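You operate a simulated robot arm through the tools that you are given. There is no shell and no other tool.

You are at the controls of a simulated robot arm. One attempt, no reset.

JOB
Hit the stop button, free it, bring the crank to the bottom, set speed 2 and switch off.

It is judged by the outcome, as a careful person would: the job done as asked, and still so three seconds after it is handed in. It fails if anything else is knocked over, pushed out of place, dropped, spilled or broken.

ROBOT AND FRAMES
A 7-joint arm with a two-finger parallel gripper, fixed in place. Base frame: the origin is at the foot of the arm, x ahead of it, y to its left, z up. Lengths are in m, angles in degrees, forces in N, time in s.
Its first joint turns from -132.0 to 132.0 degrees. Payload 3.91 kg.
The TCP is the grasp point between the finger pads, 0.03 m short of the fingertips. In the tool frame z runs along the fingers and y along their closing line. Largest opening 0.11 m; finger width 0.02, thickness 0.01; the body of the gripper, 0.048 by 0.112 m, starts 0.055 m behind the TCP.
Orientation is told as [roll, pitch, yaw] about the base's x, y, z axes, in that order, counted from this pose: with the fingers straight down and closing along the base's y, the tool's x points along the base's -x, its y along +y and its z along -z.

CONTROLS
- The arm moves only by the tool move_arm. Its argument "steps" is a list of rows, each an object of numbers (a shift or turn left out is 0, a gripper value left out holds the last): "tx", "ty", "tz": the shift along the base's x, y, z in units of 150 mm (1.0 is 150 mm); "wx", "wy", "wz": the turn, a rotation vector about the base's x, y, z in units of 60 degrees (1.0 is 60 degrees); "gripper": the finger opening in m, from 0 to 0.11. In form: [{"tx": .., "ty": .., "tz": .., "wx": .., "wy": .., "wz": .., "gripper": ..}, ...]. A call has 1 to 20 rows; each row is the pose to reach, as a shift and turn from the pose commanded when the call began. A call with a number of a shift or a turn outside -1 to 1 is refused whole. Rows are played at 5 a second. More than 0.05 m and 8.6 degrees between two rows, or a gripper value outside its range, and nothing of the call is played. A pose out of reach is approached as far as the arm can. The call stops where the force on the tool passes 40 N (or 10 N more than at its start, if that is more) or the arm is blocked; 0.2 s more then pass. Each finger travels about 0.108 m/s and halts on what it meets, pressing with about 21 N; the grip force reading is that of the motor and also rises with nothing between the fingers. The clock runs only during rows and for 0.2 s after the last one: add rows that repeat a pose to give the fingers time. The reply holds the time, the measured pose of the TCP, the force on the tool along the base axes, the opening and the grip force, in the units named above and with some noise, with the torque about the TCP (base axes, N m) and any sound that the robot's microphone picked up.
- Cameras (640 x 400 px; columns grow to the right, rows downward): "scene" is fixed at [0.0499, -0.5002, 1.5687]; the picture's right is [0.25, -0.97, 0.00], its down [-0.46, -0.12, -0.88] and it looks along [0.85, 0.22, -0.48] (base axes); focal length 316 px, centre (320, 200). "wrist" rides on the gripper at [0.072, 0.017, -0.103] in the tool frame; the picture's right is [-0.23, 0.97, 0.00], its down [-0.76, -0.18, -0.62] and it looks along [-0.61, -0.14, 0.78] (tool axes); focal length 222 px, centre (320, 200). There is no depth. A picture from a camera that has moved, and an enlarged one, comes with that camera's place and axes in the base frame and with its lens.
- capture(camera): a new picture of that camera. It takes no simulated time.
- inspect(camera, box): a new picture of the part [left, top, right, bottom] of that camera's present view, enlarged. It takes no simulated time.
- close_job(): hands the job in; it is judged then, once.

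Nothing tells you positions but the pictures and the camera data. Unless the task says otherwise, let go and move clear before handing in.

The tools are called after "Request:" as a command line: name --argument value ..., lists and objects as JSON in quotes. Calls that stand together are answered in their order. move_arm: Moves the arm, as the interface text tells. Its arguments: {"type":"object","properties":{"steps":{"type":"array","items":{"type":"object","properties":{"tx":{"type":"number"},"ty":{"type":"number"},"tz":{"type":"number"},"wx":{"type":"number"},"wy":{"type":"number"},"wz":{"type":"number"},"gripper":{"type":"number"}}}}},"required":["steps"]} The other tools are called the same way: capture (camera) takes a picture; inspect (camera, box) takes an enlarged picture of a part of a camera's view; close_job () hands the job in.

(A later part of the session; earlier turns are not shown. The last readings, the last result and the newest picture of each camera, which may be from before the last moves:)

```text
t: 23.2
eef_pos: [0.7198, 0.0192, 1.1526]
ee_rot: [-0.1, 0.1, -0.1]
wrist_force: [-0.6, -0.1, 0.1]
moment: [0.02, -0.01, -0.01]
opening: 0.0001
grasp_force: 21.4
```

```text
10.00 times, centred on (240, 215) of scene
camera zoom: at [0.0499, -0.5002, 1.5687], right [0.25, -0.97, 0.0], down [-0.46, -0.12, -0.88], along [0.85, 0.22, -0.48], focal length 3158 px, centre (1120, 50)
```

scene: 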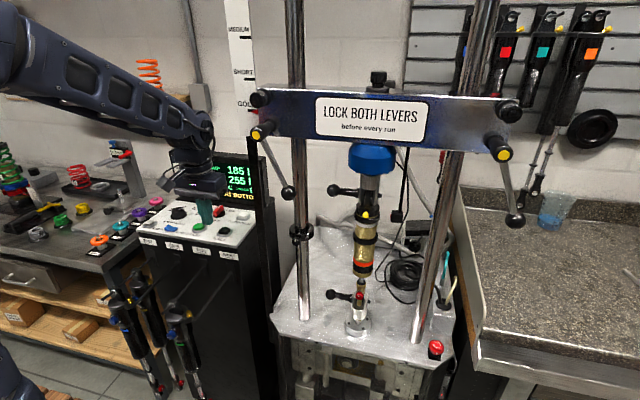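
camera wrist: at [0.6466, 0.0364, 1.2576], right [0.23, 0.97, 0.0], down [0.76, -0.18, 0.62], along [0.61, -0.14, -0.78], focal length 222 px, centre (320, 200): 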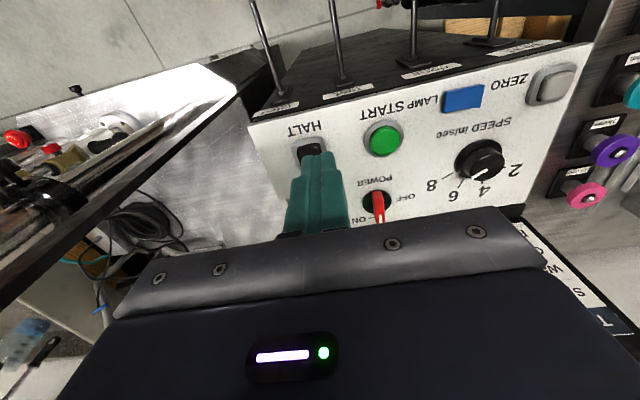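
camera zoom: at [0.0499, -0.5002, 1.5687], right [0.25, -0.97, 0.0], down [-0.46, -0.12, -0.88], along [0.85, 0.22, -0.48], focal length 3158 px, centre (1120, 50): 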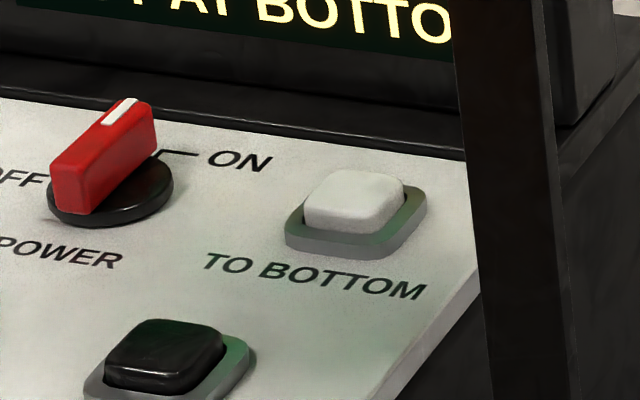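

The speed pointer is actually between 6 and 8. TO BOTTOM is hidden behind the fingers from here, so I'll slide left to see everything in one close view.

Request:
move_arm --steps '[{"ty": 0.2}, {"ty": 0.4}, {"ty": 0.6, "tz": 0.05}, {"ty": 0.6, "tz": 0.05}]'

Request:
capture --camera "wrist"

Request:
inspect --camera "wrist" --box '[200, 100, 360, 260]'

Request:
inspect --camera "wrist" --box '[330, 120, 490, 220]'

```text
t: 24.2
eef_pos: [0.7174, 0.1106, 1.158]
ee_rot: [-0.2, 0.1, -0.1]
wrist_force: [0.4, -0.4, -0.2]
moment: [-0.02, 0.01, 0.02]
opening: 0.0001
grasp_force: 21.5
```

```text
taken
camera wrist: at [0.6452, 0.1271, 1.2627], right [0.23, 0.97, 0.0], down [0.76, -0.18, 0.62], along [0.61, -0.14, -0.78], focal length 222 px, centre (320, 200)
```

wrist: 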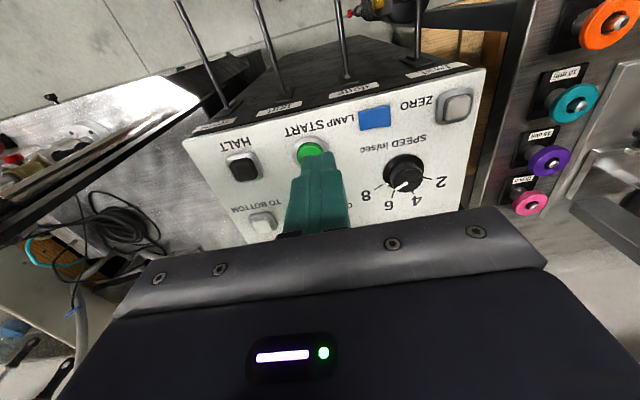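

```text
2.50 times, centred on (280, 180) of wrist
camera zoom: at [0.6452, 0.1271, 1.2627], right [0.23, 0.97, 0.0], down [0.76, -0.18, 0.62], along [0.61, -0.14, -0.78], focal length 555 px, centre (420, 250)
```

zoom: 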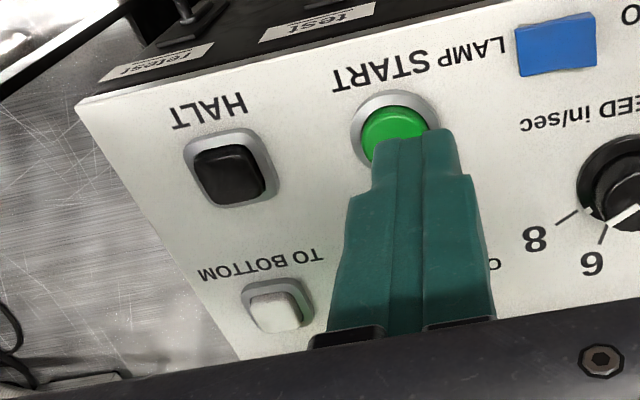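

```text
4.00 times, centred on (410, 170) of wrist
camera zoom: at [0.6452, 0.1271, 1.2627], right [0.23, 0.97, 0.0], down [0.76, -0.18, 0.62], along [0.61, -0.14, -0.78], focal length 888 px, centre (-40, 320)
```

zoom: 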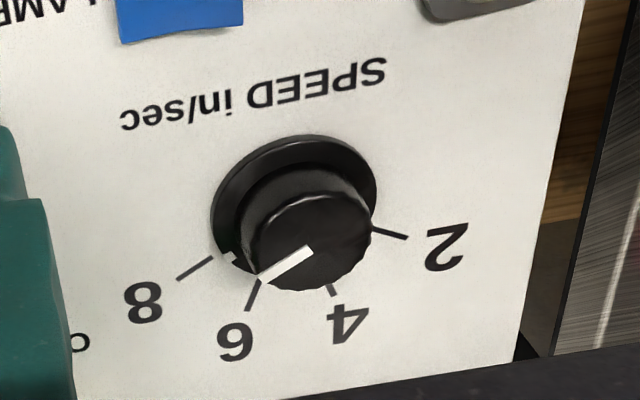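

The panel is horizontal with button tops at z of about 1.010: TO BOTTOM at (0.870, -0.020) and HALT at (0.771, -0.003). The speed knob is at (0.824, 0.201), pointing at 8, with 2 about 118° counter-clockwise. I'll go over TO BOTTOM with the fingers closed.

Request:
move_arm --steps '[{"tx": 0.14, "ty": -0.22, "tz": -0.05}, {"tx": 0.28, "ty": -0.44, "tz": -0.1}, {"tx": 0.42, "ty": -0.65, "tz": -0.15}, {"tx": 0.6, "ty": -0.867, "tz": -0.2}, {"tx": 0.8, "ty": -0.867, "tz": -0.3}, {"tx": 1.0, "ty": -0.867, "tz": -0.4}, {"tx": 1.0, "ty": -0.867, "tz": -0.5}, {"tx": 1.0, "ty": -0.867, "tz": -0.5}]'

Request:
capture --camera "wrist"

Request:
inspect --camera "scene" --box '[190, 160, 290, 240]'

```text
t: 26.0
eef_pos: [0.8729, -0.0186, 1.0831]
ee_rot: [-0.1, 0.2, -0.2]
wrist_force: [-0.1, 0.4, -0.1]
moment: [-0.02, -0.02, 0.0]
opening: 0.0003
grasp_force: 21.1
```

```text
taken
camera wrist: at [0.8002, -0.001, 1.1873], right [0.23, 0.97, 0.0], down [0.76, -0.18, 0.62], along [0.61, -0.14, -0.78], focal length 222 px, centre (320, 200)
```

wrist: 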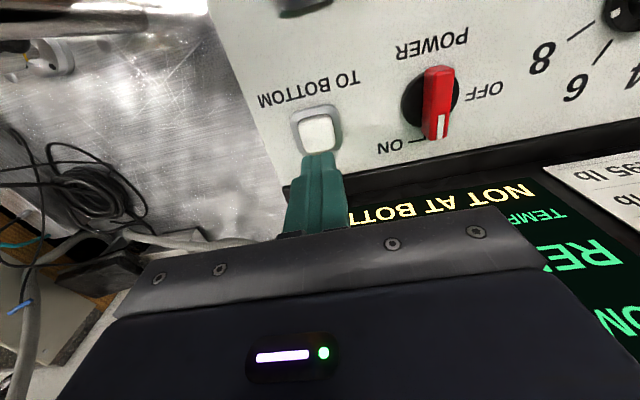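

```text
5.00 times, centred on (240, 200) of scene
camera zoom: at [0.0499, -0.5002, 1.5687], right [0.25, -0.97, 0.0], down [-0.46, -0.12, -0.88], along [0.85, 0.22, -0.48], focal length 1579 px, centre (720, 200)
```

zoom: 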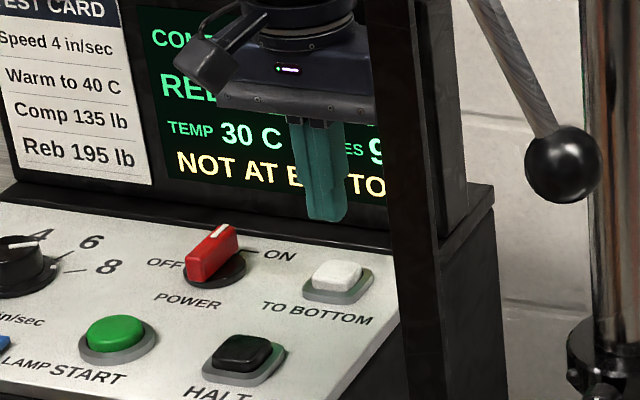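

The fingertips are about 5 mm beyond the TO BOTTOM button's centre. I'll correct and press down in small rows, watching the display.

Request:
move_arm --steps '[{"tx": -0.035, "ty": 0.003, "tz": -0.12}, {"tx": -0.035, "ty": 0.003, "tz": -0.24}, {"tx": -0.035, "ty": 0.003, "tz": -0.265}, {"tx": -0.035, "ty": 0.003, "tz": -0.28}, {"tx": -0.035, "ty": 0.003, "tz": -0.29}, {"tx": -0.035, "ty": 0.003, "tz": -0.3}, {"tx": -0.035, "ty": 0.003, "tz": -0.31}, {"tx": -0.035, "ty": 0.003, "tz": -0.32}]'

Request:
inspect --camera "scene" --box '[190, 160, 290, 240]'

Request:
capture --camera "wrist"

```text
t: 27.8
eef_pos: [0.8682, -0.0184, 1.0389]
ee_rot: [-0.2, -0.2, 0.0]
wrist_force: [-0.9, 5.8, 30.2]
moment: [0.12, -0.09, -0.18]
opening: 0.0
grasp_force: 20.9
heard: click
```

```text
5.00 times, centred on (240, 200) of scene
camera zoom: at [0.0499, -0.5002, 1.5687], right [0.25, -0.97, 0.0], down [-0.46, -0.12, -0.88], along [0.85, 0.22, -0.48], focal length 1579 px, centre (720, 200)
```

zoom: 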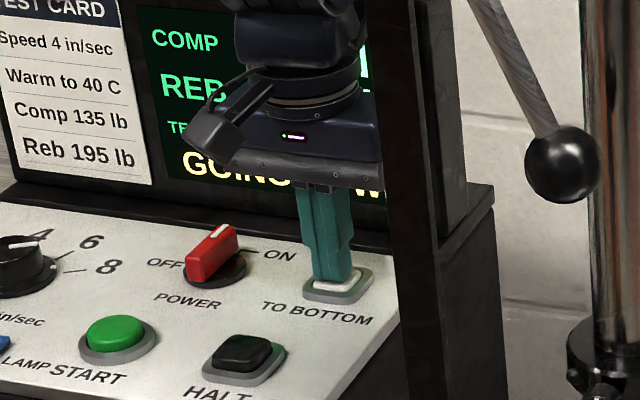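

```text
taken
camera wrist: at [0.7941, -0.002, 1.1435], right [0.23, 0.97, 0.0], down [0.76, -0.18, 0.63], along [0.61, -0.14, -0.78], focal length 222 px, centre (320, 200)
```

wrist: 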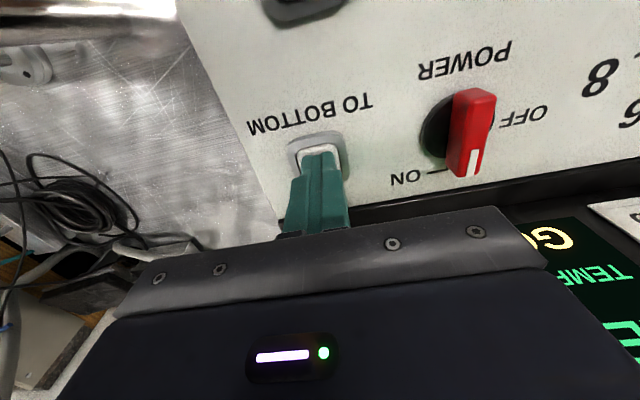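

The display now shows GOING DOWN. I'll hold the button for a short stretch and watch whether it finishes.

Request:
move_arm --steps '[{"tz": 0.0}, {"tz": 0.0}, {"tz": 0.0}, {"tz": 0.0}]'

Request:
inspect --camera "scene" --box '[190, 160, 290, 240]'

Request:
inspect --camera "scene" --box '[300, 240, 420, 340]'

```text
t: 28.4
eef_pos: [0.868, -0.0188, 1.0398]
ee_rot: [-0.1, -0.3, -0.1]
wrist_force: [-3.7, 1.0, 12.2]
moment: [0.05, 0.12, -0.12]
opening: 0.0002
grasp_force: 21.3
stopped in row 2: the force on the tool passed its limit at 42 N (the readings are from after the stop); the commanded pose is now the measured one
```

```text
5.00 times, centred on (240, 200) of scene
camera zoom: at [0.0499, -0.5002, 1.5687], right [0.25, -0.97, 0.0], down [-0.46, -0.12, -0.88], along [0.85, 0.22, -0.48], focal length 1579 px, centre (720, 200)
```

zoom: 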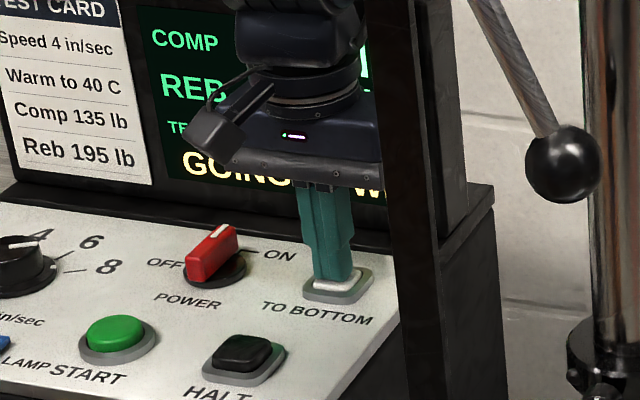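

```text
4.00 times, centred on (360, 290) of scene
camera zoom: at [0.0499, -0.5002, 1.5687], right [0.25, -0.97, 0.0], down [-0.46, -0.12, -0.88], along [0.85, 0.22, -0.48], focal length 1263 px, centre (160, -160)
```

zoom: 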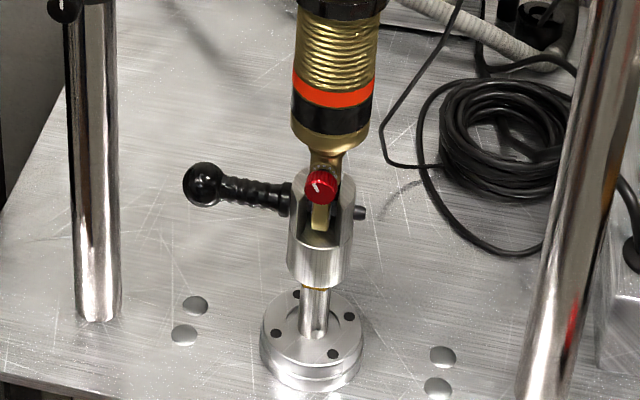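

Request:
move_arm --steps '[{"tz": -0.005}, {"tz": -0.005}, {"tz": -0.005}, {"tz": -0.005}]'

Request:
inspect --camera "scene" --box '[190, 160, 290, 240]'

Request:
inspect --camera "scene" --box '[300, 240, 420, 340]'

```text
t: 29.4
eef_pos: [0.8685, -0.0193, 1.0389]
ee_rot: [0.0, -0.3, -0.1]
wrist_force: [-1.0, 2.1, 31.3]
moment: [0.02, -0.04, -0.28]
opening: 0.0
grasp_force: 21.1
```

```text
5.00 times, centred on (240, 200) of scene
camera zoom: at [0.0499, -0.5002, 1.5687], right [0.25, -0.97, 0.0], down [-0.46, -0.12, -0.88], along [0.85, 0.22, -0.48], focal length 1579 px, centre (720, 200)
```

zoom: 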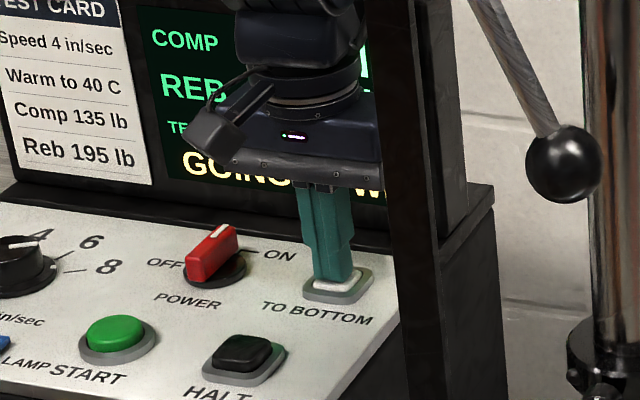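

```text
4.00 times, centred on (360, 290) of scene
camera zoom: at [0.0499, -0.5002, 1.5687], right [0.25, -0.97, 0.0], down [-0.46, -0.12, -0.88], along [0.85, 0.22, -0.48], focal length 1263 px, centre (160, -160)
```

zoom: 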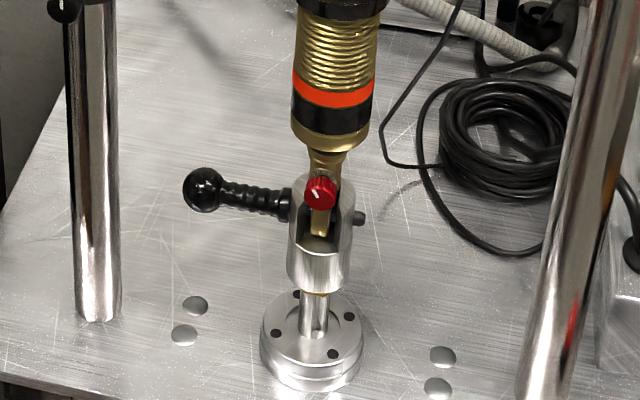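

It is visibly moving down, slowly. I'll keep holding with slightly less pressure.

Request:
move_arm --steps '[{"tz": 0.004}, {"tz": 0.004}, {"tz": 0.004}, {"tz": 0.004}, {"tz": 0.004}, {"tz": 0.004}, {"tz": 0.004}, {"tz": 0.004}]'

Request:
inspect --camera "scene" --box '[190, 160, 290, 240]'

Request:
inspect --camera "scene" --box '[300, 240, 420, 340]'

```text
t: 31.2
eef_pos: [0.8672, -0.0195, 1.0393]
ee_rot: [-0.1, -0.2, 0.0]
wrist_force: [6.7, 10.3, 25.1]
moment: [0.3, -0.23, 0.06]
opening: 0.0001
grasp_force: 20.8
```

```text
5.00 times, centred on (240, 200) of scene
camera zoom: at [0.0499, -0.5002, 1.5687], right [0.25, -0.97, 0.0], down [-0.46, -0.12, -0.88], along [0.85, 0.22, -0.48], focal length 1579 px, centre (720, 200)
```

zoom: 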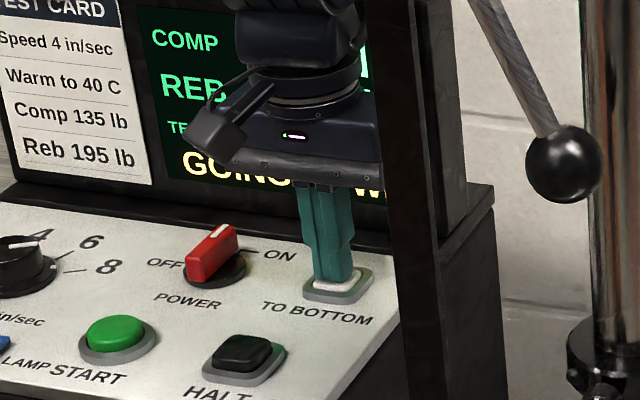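

```text
4.00 times, centred on (360, 290) of scene
camera zoom: at [0.0499, -0.5002, 1.5687], right [0.25, -0.97, 0.0], down [-0.46, -0.12, -0.88], along [0.85, 0.22, -0.48], focal length 1263 px, centre (160, -160)
```

zoom: 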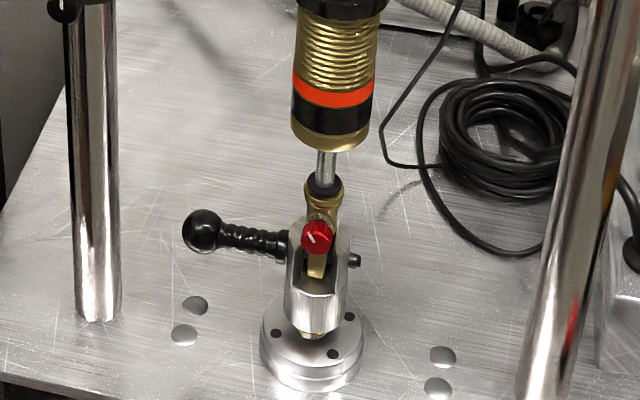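

Request:
move_arm --steps '[{"tz": 0.0}, {"tz": 0.0}, {"tz": 0.0}, {"tz": 0.0}]'

Request:
inspect --camera "scene" --box '[190, 160, 290, 240]'

Request:
inspect --camera "scene" --box '[300, 240, 420, 340]'

```text
t: 32.2
eef_pos: [0.8689, -0.018, 1.0387]
ee_rot: [-0.1, -0.2, 0.0]
wrist_force: [4.6, 11.2, 24.5]
moment: [0.29, -0.22, 0.02]
opening: 0.0001
grasp_force: 20.9
```

```text
5.00 times, centred on (240, 200) of scene
camera zoom: at [0.0499, -0.5002, 1.5687], right [0.25, -0.97, 0.0], down [-0.46, -0.12, -0.88], along [0.85, 0.22, -0.48], focal length 1579 px, centre (720, 200)
```

zoom: 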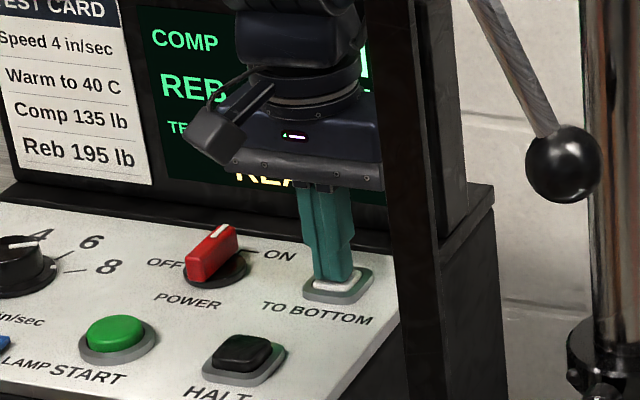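

```text
4.00 times, centred on (360, 290) of scene
camera zoom: at [0.0499, -0.5002, 1.5687], right [0.25, -0.97, 0.0], down [-0.46, -0.12, -0.88], along [0.85, 0.22, -0.48], focal length 1263 px, centre (160, -160)
```

zoom: 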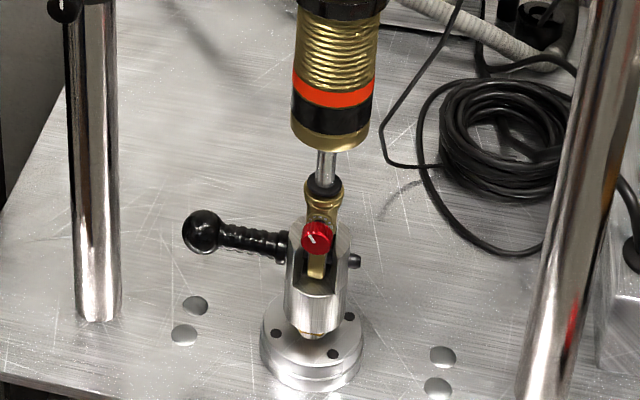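

The display now reads READY and the crank is at the bottom. I'll lift off the button and move towards the speed knob, opening the fingers and pre-turning the gripper.

Request:
move_arm --steps '[{"tz": 0.1}, {"tz": 0.3}, {"tz": 0.55}, {"tx": -0.1, "ty": 0.2, "tz": 0.65, "wz": -0.1}, {"tx": -0.2, "ty": 0.45, "tz": 0.7, "wz": -0.2, "gripper": 0.07}, {"tx": -0.3, "ty": 0.7, "tz": 0.7, "wz": -0.3, "gripper": 0.07}, {"tx": -0.3, "ty": 0.95, "tz": 0.7, "wz": -0.4, "gripper": 0.07}, {"tx": -0.3, "ty": 1.0, "tz": 0.7, "wz": -0.5, "gripper": 0.07}]'

Request:
inspect --camera "scene" --box '[130, 140, 290, 240]'

Request:
capture --camera "wrist"

```text
t: 34.0
eef_pos: [0.8246, 0.1301, 1.1433]
ee_rot: [-0.1, -0.1, -30.0]
wrist_force: [0.4, -0.4, 0.6]
moment: [0.05, 0.01, 0.0]
opening: 0.07
grasp_force: 0.1
```

```text
4.00 times, centred on (210, 190) of scene
camera zoom: at [0.0499, -0.5002, 1.5687], right [0.25, -0.97, 0.0], down [-0.46, -0.12, -0.88], along [0.85, 0.22, -0.48], focal length 1263 px, centre (760, 240)
```

zoom: 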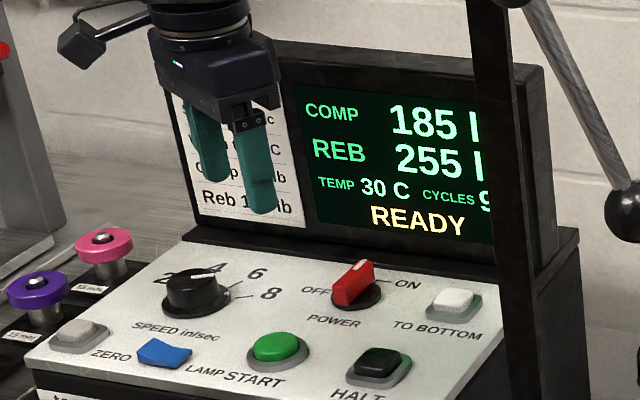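

```text
taken
camera wrist: at [0.7689, 0.1813, 1.2471], right [0.69, 0.73, 0.0], down [0.57, -0.53, 0.62], along [0.45, -0.43, -0.78], focal length 222 px, centre (320, 200)
```

wrist: 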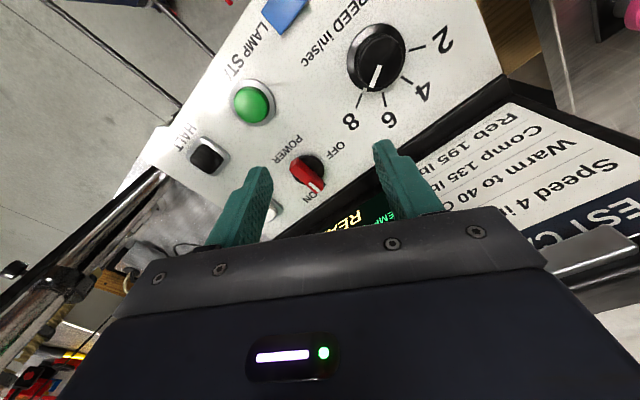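

READY is confirmed. I'll hover over the speed knob and check centring.

Request:
move_arm --steps '[{"ty": 0.16, "tz": -0.05, "wz": -0.08}, {"ty": 0.32, "tz": -0.1, "wz": -0.16}, {"tx": 0.008, "ty": 0.473, "tz": -0.2, "wz": -0.25}, {"tx": 0.008, "ty": 0.473, "tz": -0.293, "wz": -0.25}, {"tx": 0.008, "ty": 0.473, "tz": -0.293, "wz": -0.25}]'

Request:
capture --camera "wrist"

Request:
inspect --camera "wrist" --box '[240, 70, 400, 200]'

Request:
inspect --camera "scene" --box '[130, 140, 290, 240]'

```text
t: 35.2
eef_pos: [0.8254, 0.2042, 1.0993]
ee_rot: [-0.1, -0.1, -45.0]
wrist_force: [0.4, 0.1, -1.2]
moment: [-0.01, 0.02, -0.02]
opening: 0.0699
grasp_force: 0.0
```

```text
taken
camera wrist: at [0.7844, 0.2669, 1.2023], right [0.85, 0.53, 0.0], down [0.41, -0.66, 0.63], along [0.33, -0.53, -0.78], focal length 222 px, centre (320, 200)
```

wrist: 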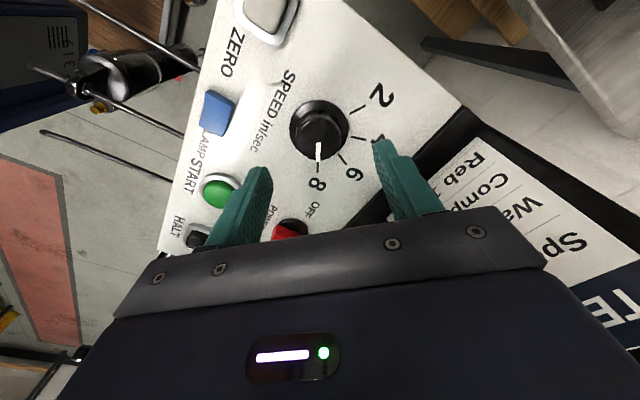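

```text
3.08 times, centred on (320, 135) of wrist
camera zoom: at [0.7844, 0.2669, 1.2023], right [0.85, 0.53, 0.0], down [0.41, -0.66, 0.63], along [0.33, -0.53, -0.78], focal length 684 px, centre (320, 400)
```

zoom: 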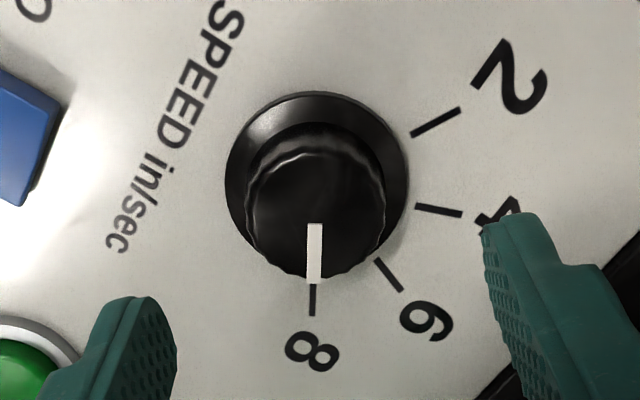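

```text
4.00 times, centred on (210, 190) of scene
camera zoom: at [0.0499, -0.5002, 1.5687], right [0.25, -0.97, 0.0], down [-0.46, -0.12, -0.88], along [0.85, 0.22, -0.48], focal length 1263 px, centre (760, 240)
```

zoom: 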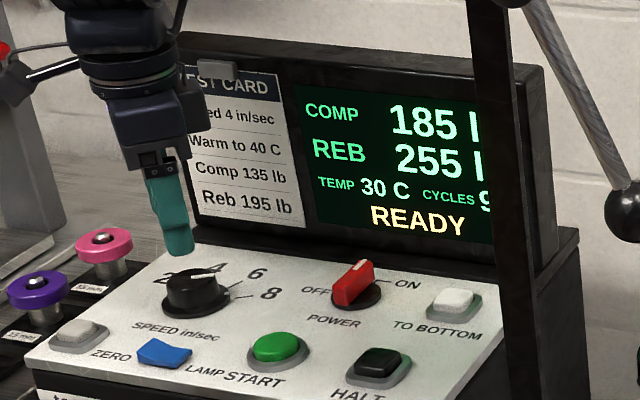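

The pointer sits on 8 and the knob is centred between the fingers. I'll lower around the knob, staying above its skirt, and grip it.

Request:
move_arm --steps '[{"ty": -0.013, "tz": -0.12}, {"ty": -0.013, "tz": -0.24}, {"ty": -0.013, "tz": -0.34}, {"ty": -0.013, "tz": -0.4}, {"ty": -0.013, "tz": -0.4, "gripper": 0.025}, {"ty": -0.013, "tz": -0.4, "gripper": 0.025}, {"ty": -0.013, "tz": -0.4, "gripper": 0.025}]'

Request:
inspect --camera "wrist" --box '[220, 70, 420, 240]'

Request:
inspect --camera "scene" --box '[150, 180, 230, 240]'

```text
t: 36.8
eef_pos: [0.8231, 0.2019, 1.0399]
ee_rot: [0.0, -0.1, -45.0]
wrist_force: [14.1, 10.1, 0.0]
moment: [0.38, -0.58, 0.03]
opening: 0.0394
grasp_force: 45.0
```

```text
2.35 times, centred on (320, 155) of wrist
camera zoom: at [0.784, 0.2641, 1.145], right [0.85, 0.53, 0.0], down [0.41, -0.66, 0.63], along [0.33, -0.53, -0.78], focal length 523 px, centre (320, 306)
```

zoom: 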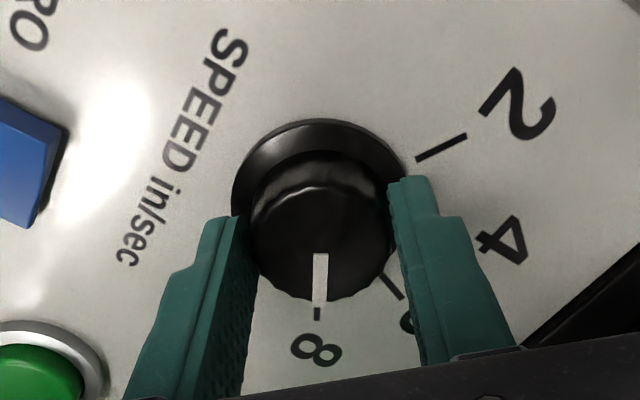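

```text
6.67 times, centred on (190, 210) of scene
camera zoom: at [0.0499, -0.5002, 1.5687], right [0.25, -0.97, 0.0], down [-0.46, -0.12, -0.88], along [0.85, 0.22, -0.48], focal length 2105 px, centre (1187, 133)
```

zoom: 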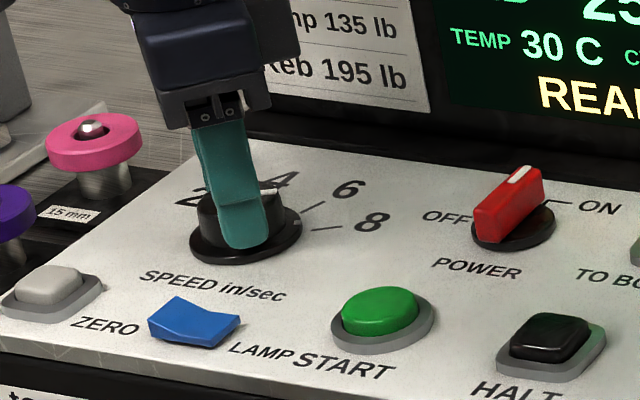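

The grip is firm, with a slight sideways load that I'll relieve by shifting about 1 mm. Then I'll turn counter-clockwise (8 towards 2) for the first 60°.

Request:
move_arm --steps '[{"tx": 0.008, "ty": 0.008}, {"tx": 0.008, "ty": 0.008, "wz": 0.12}, {"tx": 0.008, "ty": 0.008, "wz": 0.24}, {"tx": 0.008, "ty": 0.008, "wz": 0.36}, {"tx": 0.008, "ty": 0.008, "wz": 0.48}, {"tx": 0.008, "ty": 0.008, "wz": 0.6}, {"tx": 0.008, "ty": 0.008, "wz": 0.72}, {"tx": 0.008, "ty": 0.008, "wz": 0.84}, {"tx": 0.008, "ty": 0.008, "wz": 0.96}, {"tx": 0.008, "ty": 0.008, "wz": 1.0}]'

Request:
inspect --camera "wrist" --box '[220, 70, 420, 240]'

Request:
inspect --camera "scene" --box '[150, 180, 230, 240]'

```text
t: 38.0
eef_pos: [0.8237, 0.1994, 1.0404]
ee_rot: [-0.3, 0.0, -17.6]
wrist_force: [-14.3, -4.5, 12.5]
moment: [-0.16, 1.64, 0.01]
opening: 0.0397
grasp_force: 44.6
stopped in row 6: the force on the tool passed its limit at 41 N (the readings are from after the stop); the commanded pose is now the measured one
```

```text
2.35 times, centred on (320, 155) of wrist
camera zoom: at [0.7594, 0.2386, 1.1452], right [0.51, 0.86, 0.0], down [0.67, -0.4, 0.62], along [0.54, -0.32, -0.78], focal length 523 px, centre (320, 306)
```

zoom: 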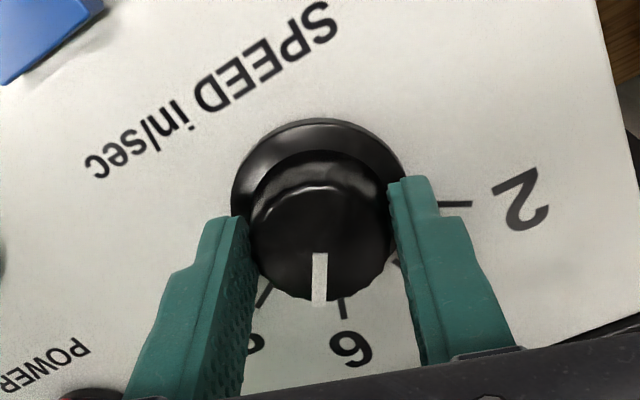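

```text
6.67 times, centred on (190, 210) of scene
camera zoom: at [0.0499, -0.5002, 1.5687], right [0.25, -0.97, 0.0], down [-0.46, -0.12, -0.88], along [0.85, 0.22, -0.48], focal length 2105 px, centre (1187, 133)
```

zoom: 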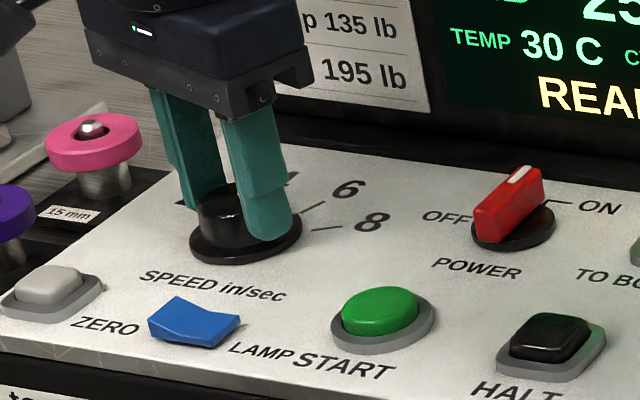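

The knob is turning with the gripper, but the call stopped on force with an unusual moment. I'll look at what may be touching before continuing.

Request:
capture --camera "scene"

Request:
capture --camera "wrist"

Request:
inspect --camera "scene" --box '[120, 120, 240, 240]'

```text
taken
```

scene: 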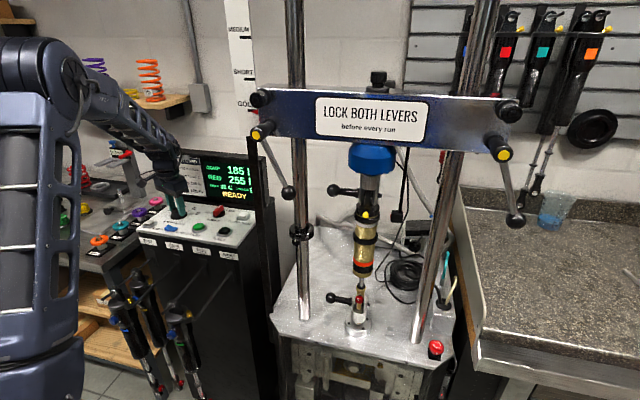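

```text
taken
camera wrist: at [0.7594, 0.2386, 1.1452], right [0.51, 0.86, 0.0], down [0.67, -0.4, 0.62], along [0.54, -0.32, -0.78], focal length 222 px, centre (320, 200)
```

wrist: 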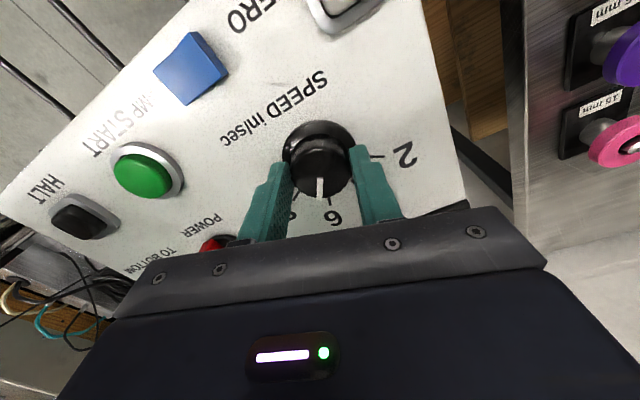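

```text
3.33 times, centred on (180, 180) of scene
camera zoom: at [0.0499, -0.5002, 1.5687], right [0.25, -0.97, 0.0], down [-0.46, -0.12, -0.88], along [0.85, 0.22, -0.48], focal length 1053 px, centre (787, 267)
```

zoom: 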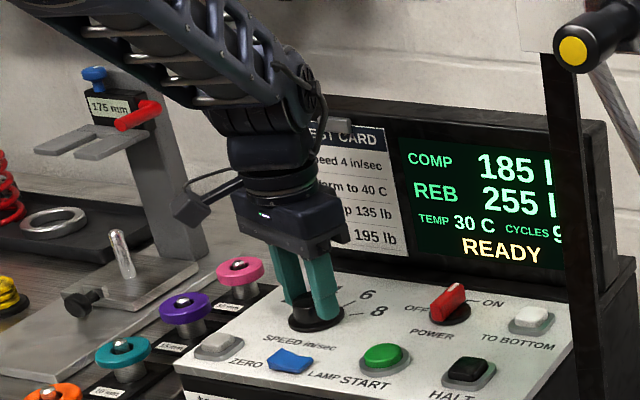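

Request:
move_arm --steps '[{"tz": 0.0}, {"tz": 0.0}]'

```text
t: 38.6
eef_pos: [0.8242, 0.2001, 1.0401]
ee_rot: [-0.1, -0.1, -17.5]
wrist_force: [-21.2, -8.6, 18.3]
moment: [-0.21, 1.3, 0.01]
opening: 0.0399
grasp_force: 44.9
```

There's a steady side load from slight off-centre gripping. I'll release, check that the force drops to zero, re-measure the knob and re-grip better centred.

Request:
move_arm --steps '[{"gripper": 0.06}, {"gripper": 0.06}, {"gripper": 0.06}]'

Request:
inspect --camera "wrist" --box '[220, 70, 420, 240]'

Request:
inspect --camera "scene" --box '[150, 180, 230, 240]'

```text
t: 39.4
eef_pos: [0.8244, 0.201, 1.0396]
ee_rot: [-0.2, -0.2, -17.6]
wrist_force: [-0.4, 0.2, 0.3]
moment: [0.0, 0.02, 0.01]
opening: 0.0598
grasp_force: 0.1
```

```text
2.35 times, centred on (320, 155) of wrist
camera zoom: at [0.7605, 0.2389, 1.144], right [0.51, 0.86, 0.0], down [0.67, -0.4, 0.62], along [0.54, -0.32, -0.78], focal length 523 px, centre (320, 306)
```

zoom: 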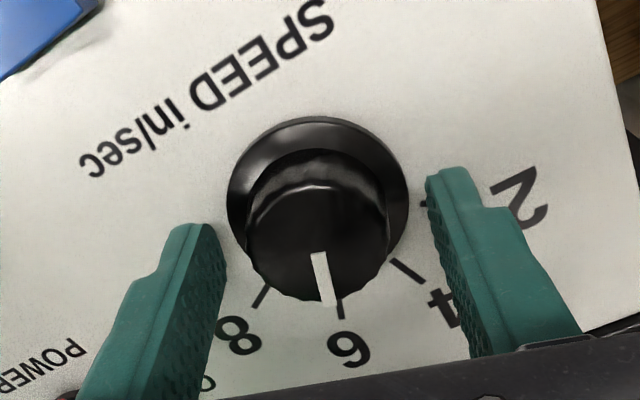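

```text
6.67 times, centred on (190, 210) of scene
camera zoom: at [0.0499, -0.5002, 1.5687], right [0.25, -0.97, 0.0], down [-0.46, -0.12, -0.88], along [0.85, 0.22, -0.48], focal length 2105 px, centre (1187, 133)
```

zoom: 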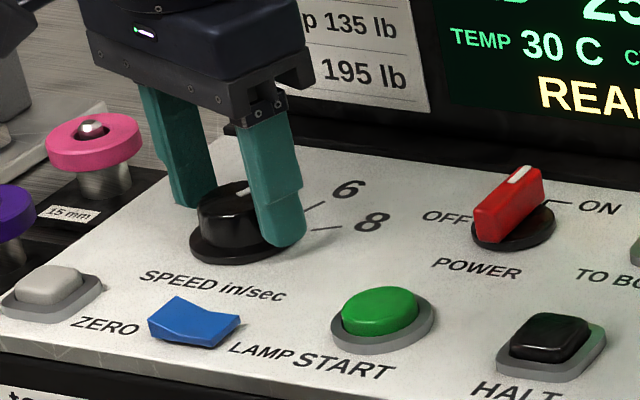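

Force went to zero on release and the knob clicked to 6, so it has detents. I'll recentre by about 1 mm, re-grip here and turn about 40° to reach 4.

Request:
move_arm --steps '[{"tx": -0.006, "tz": 0.005}, {"tx": -0.006, "tz": 0.005, "gripper": 0.025}, {"tx": -0.006, "tz": 0.005, "gripper": 0.025}, {"tx": -0.006, "tz": 0.005, "gripper": 0.025}]'

```text
t: 40.4
eef_pos: [0.8237, 0.2004, 1.0397]
ee_rot: [-0.2, -0.1, -17.7]
wrist_force: [-0.2, -1.3, 1.1]
moment: [-0.1, 0.0, 0.01]
opening: 0.0395
grasp_force: 44.7
```

Well centred this time, with almost no side force. Turning 40° counter-clockwise now.

Request:
move_arm --steps '[{"wz": 0.1}, {"wz": 0.2}, {"wz": 0.3}, {"wz": 0.4}, {"wz": 0.5}, {"wz": 0.6}, {"wz": 0.67}]'

Request:
inspect --camera "wrist" --box '[220, 70, 420, 240]'

```text
t: 42.0
eef_pos: [0.8245, 0.1994, 1.0402]
ee_rot: [-0.1, 0.0, 22.7]
wrist_force: [-11.8, -20.2, 11.8]
moment: [-0.6, -0.04, -0.05]
opening: 0.0394
grasp_force: 45.0
```

```text
2.35 times, centred on (320, 155) of wrist
camera zoom: at [0.75, 0.1876, 1.1452], right [-0.17, 0.99, 0.0], down [0.77, 0.13, 0.62], along [0.62, 0.1, -0.78], focal length 523 px, centre (320, 306)
```

zoom: 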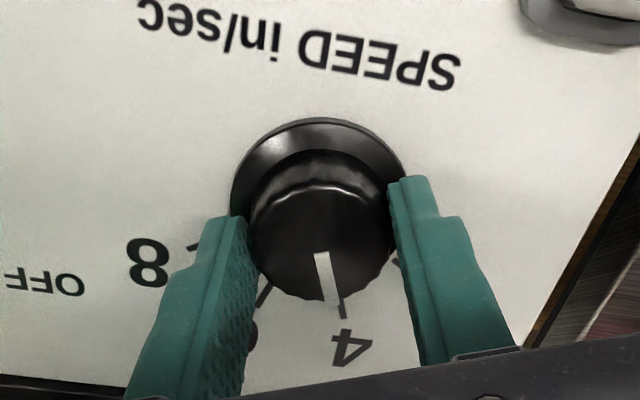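

The pointer is now at 4. I'll release to relieve the side load, recentre slightly and re-grip for the last 40° to 2.

Request:
move_arm --steps '[{"gripper": 0.06}, {"gripper": 0.06}, {"tx": -0.005, "ty": -0.008, "gripper": 0.06}]'

Request:
inspect --camera "wrist" --box '[220, 70, 420, 240]'

Request:
inspect --camera "scene" --box '[150, 180, 230, 240]'

```text
t: 42.8
eef_pos: [0.8244, 0.2002, 1.0399]
ee_rot: [-0.3, -0.1, 22.5]
wrist_force: [0.2, 0.6, 0.5]
moment: [-0.03, 0.0, -0.01]
opening: 0.0602
grasp_force: 0.1
```

```text
2.35 times, centred on (320, 155) of wrist
camera zoom: at [0.7498, 0.1875, 1.1445], right [-0.16, 0.99, 0.0], down [0.77, 0.13, 0.62], along [0.62, 0.1, -0.78], focal length 523 px, centre (320, 306)
```

zoom: 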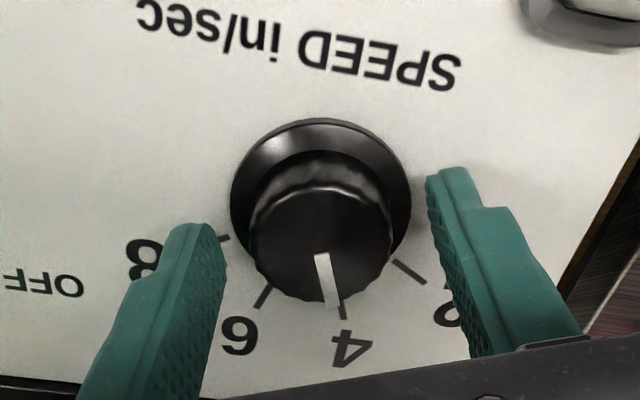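

```text
6.67 times, centred on (190, 210) of scene
camera zoom: at [0.0499, -0.5002, 1.5687], right [0.25, -0.97, 0.0], down [-0.46, -0.12, -0.88], along [0.85, 0.22, -0.48], focal length 2105 px, centre (1187, 133)
```

zoom: 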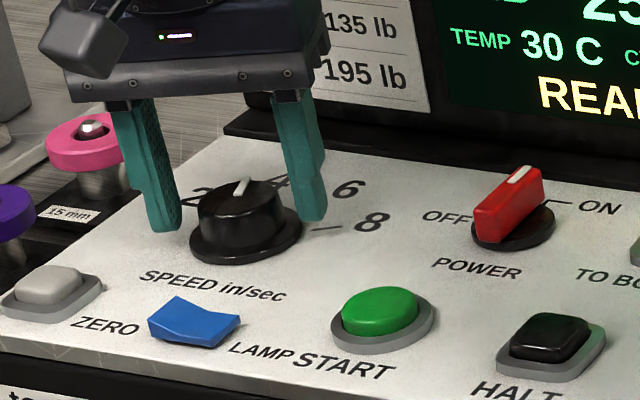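

Request:
move_arm --steps '[{"gripper": 0.025}, {"gripper": 0.025}, {"gripper": 0.025}]'

```text
t: 43.6
eef_pos: [0.8247, 0.1991, 1.0388]
ee_rot: [-0.2, -0.1, 22.6]
wrist_force: [-0.2, 1.4, -0.1]
moment: [0.12, -0.07, 0.0]
opening: 0.0396
grasp_force: 45.0
```

The re-grip is well centred with no side load. Turning the last 40° towards 2.

Request:
move_arm --steps '[{"wz": 0.1}, {"wz": 0.2}, {"wz": 0.3}, {"wz": 0.4}, {"wz": 0.5}, {"wz": 0.6}, {"wz": 0.67}]'

Request:
inspect --camera "wrist" --box '[220, 70, 420, 240]'

```text
t: 45.2
eef_pos: [0.8242, 0.2002, 1.0394]
ee_rot: [-0.3, 0.0, 62.8]
wrist_force: [13.2, -2.3, -6.8]
moment: [-0.35, -0.24, -0.57]
opening: 0.0398
grasp_force: 45.5
```

```text
2.35 times, centred on (320, 155) of wrist
camera zoom: at [0.7752, 0.1423, 1.1447], right [-0.76, 0.65, 0.0], down [0.5, 0.6, 0.62], along [0.41, 0.47, -0.78], focal length 523 px, centre (320, 306)
```

zoom: 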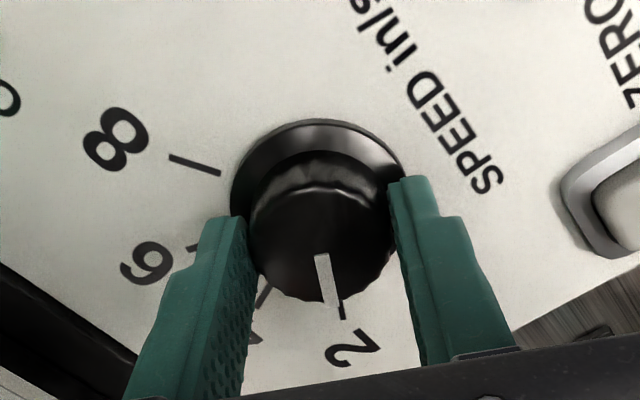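

The pointer is aligned with 2. I'll release the knob and lift clear to verify.

Request:
move_arm --steps '[{"gripper": 0.07}, {"gripper": 0.07}, {"gripper": 0.07}, {"tz": 0.1}, {"tz": 0.3}, {"tz": 0.5}, {"tz": 0.6, "wz": -0.1}]'

Request:
capture --camera "wrist"

Request:
inspect --camera "wrist" --box '[240, 50, 420, 200]'

Request:
inspect --camera "scene" --box '[130, 140, 290, 240]'

```text
t: 46.8
eef_pos: [0.8226, 0.1999, 1.1309]
ee_rot: [-0.1, 0.0, 56.7]
wrist_force: [0.3, -0.4, -0.5]
moment: [0.01, 0.02, -0.03]
opening: 0.07
grasp_force: 0.0
```

```text
taken
camera wrist: at [0.7674, 0.1486, 1.2357], right [-0.69, 0.72, 0.0], down [0.56, 0.54, 0.62], along [0.45, 0.43, -0.78], focal length 222 px, centre (320, 200)
```

wrist: 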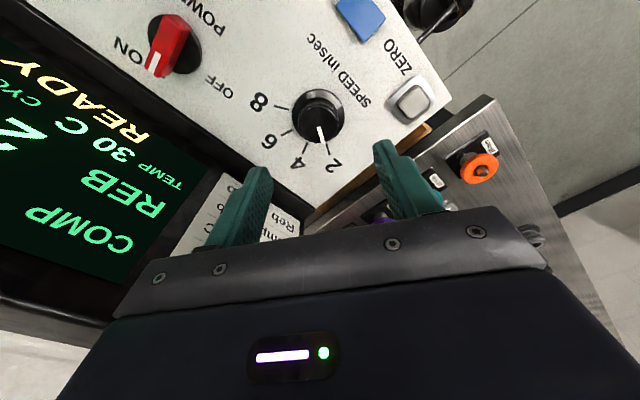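

```text
2.67 times, centred on (330, 125) of wrist
camera zoom: at [0.7674, 0.1486, 1.2357], right [-0.69, 0.72, 0.0], down [0.56, 0.54, 0.62], along [0.45, 0.43, -0.78], focal length 592 px, centre (293, 400)
```

zoom: 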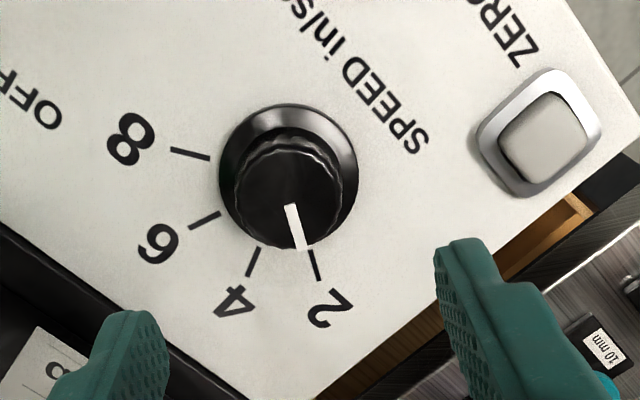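

```text
4.00 times, centred on (210, 190) of scene
camera zoom: at [0.0499, -0.5002, 1.5687], right [0.25, -0.97, 0.0], down [-0.46, -0.12, -0.88], along [0.85, 0.22, -0.48], focal length 1263 px, centre (760, 240)
```

zoom: 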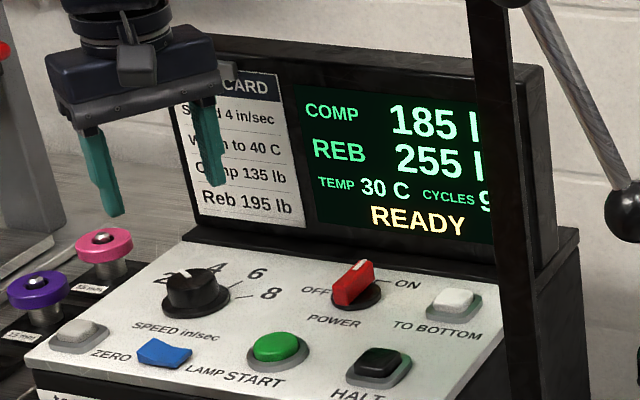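

Speed is set to 2, with the pointer exactly on the tick. Next is the red POWER rotary, so I'll move over it to view its centre, bar direction and the OFF mark.

Request:
move_arm --steps '[{"tx": -0.1, "ty": -0.15, "tz": 0.05, "wz": -0.14}, {"tx": -0.2, "ty": -0.35, "tz": 0.05, "wz": -0.28}, {"tx": -0.2, "ty": -0.55, "tz": 0.05, "wz": -0.42}, {"tx": -0.15, "ty": -0.75, "tz": 0.05, "wz": -0.56}, {"tx": -0.1, "ty": -0.85, "tz": 0.05, "wz": -0.7}, {"tx": -0.1, "ty": -0.85, "tz": 0.05, "wz": -0.82}, {"tx": -0.1, "ty": -0.85, "tz": 0.05, "wz": -0.945}, {"tx": -0.1, "ty": -0.85, "tz": 0.05, "wz": -0.945}]'

Request:
capture --camera "wrist"

Request:
inspect --camera "wrist" --box '[230, 80, 410, 230]'

Request:
inspect --camera "scene" --box '[190, 190, 260, 235]'

```text
t: 48.6
eef_pos: [0.8094, 0.0729, 1.1381]
ee_rot: [-0.1, -0.1, -0.1]
wrist_force: [-0.3, -1.1, 0.2]
moment: [0.02, 0.01, 0.03]
opening: 0.07
grasp_force: 0.1
```

```text
taken
camera wrist: at [0.7355, 0.09, 1.2422], right [0.23, 0.97, 0.0], down [0.76, -0.18, 0.62], along [0.61, -0.14, -0.78], focal length 222 px, centre (320, 200)
```

wrist: 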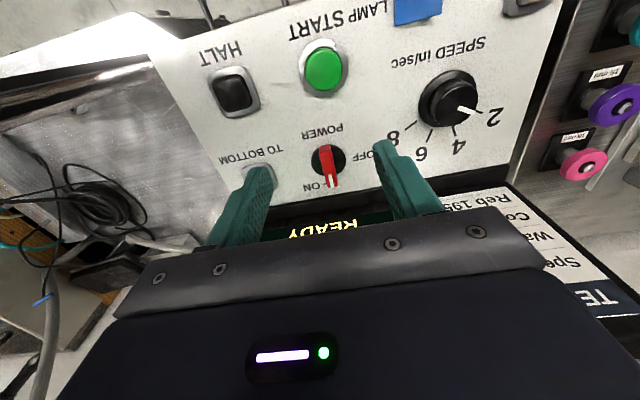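

```text
2.67 times, centred on (320, 155) of wrist
camera zoom: at [0.7355, 0.09, 1.2422], right [0.23, 0.97, 0.0], down [0.76, -0.18, 0.62], along [0.61, -0.14, -0.78], focal length 592 px, centre (320, 320)
```

zoom: 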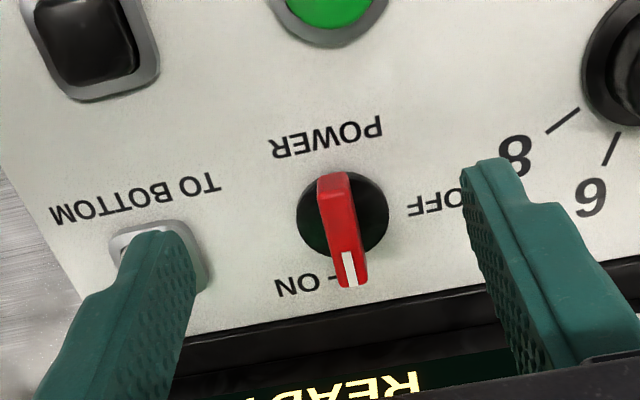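

```text
8.89 times, centred on (225, 212) of scene
camera zoom: at [0.0499, -0.5002, 1.5687], right [0.25, -0.97, 0.0], down [-0.46, -0.12, -0.88], along [0.85, 0.22, -0.48], focal length 2807 px, centre (1164, 89)
```

zoom: 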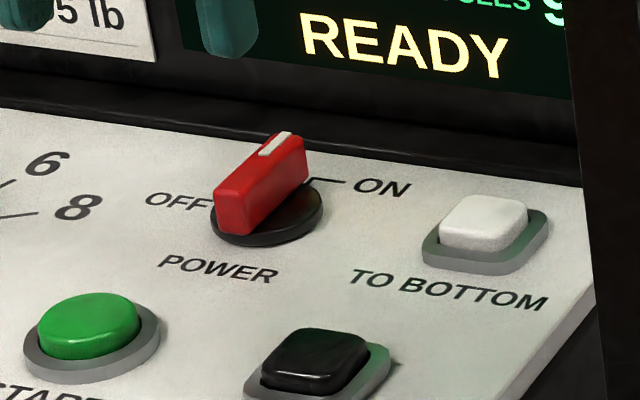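

Request:
inspect --camera "wrist" --box '[290, 130, 400, 200]'

Request:
inspect --camera "scene" --box '[204, 200, 244, 225]'

```text
5.71 times, centred on (345, 165) of wrist
camera zoom: at [0.7355, 0.09, 1.2422], right [0.23, 0.97, 0.0], down [0.76, -0.18, 0.62], along [0.61, -0.14, -0.78], focal length 1269 px, centre (177, 400)
```

zoom: 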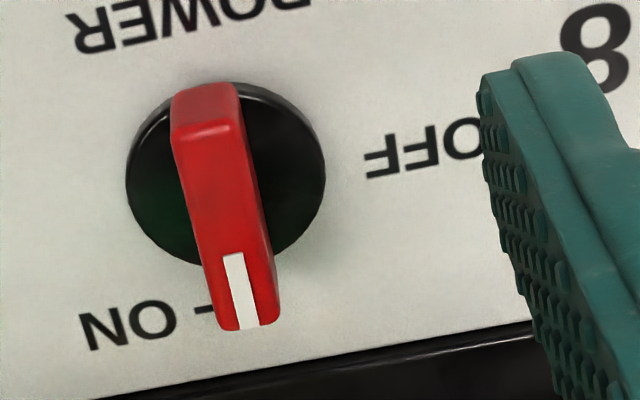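

```text
16.00 times, centred on (224, 212) of scene
camera zoom: at [0.0499, -0.5002, 1.5687], right [0.25, -0.97, 0.0], down [-0.46, -0.12, -0.88], along [0.85, 0.22, -0.48], focal length 5053 px, centre (1856, 0)
```

zoom: 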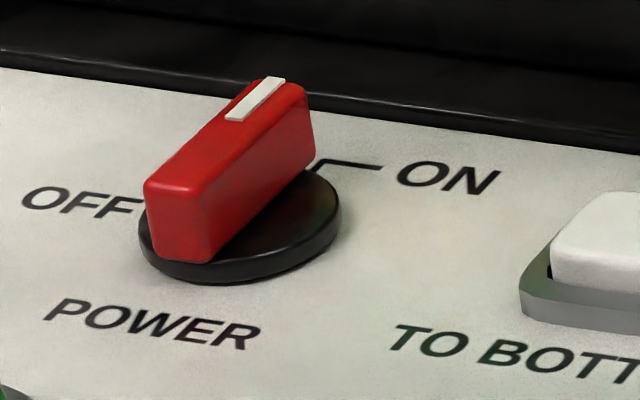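

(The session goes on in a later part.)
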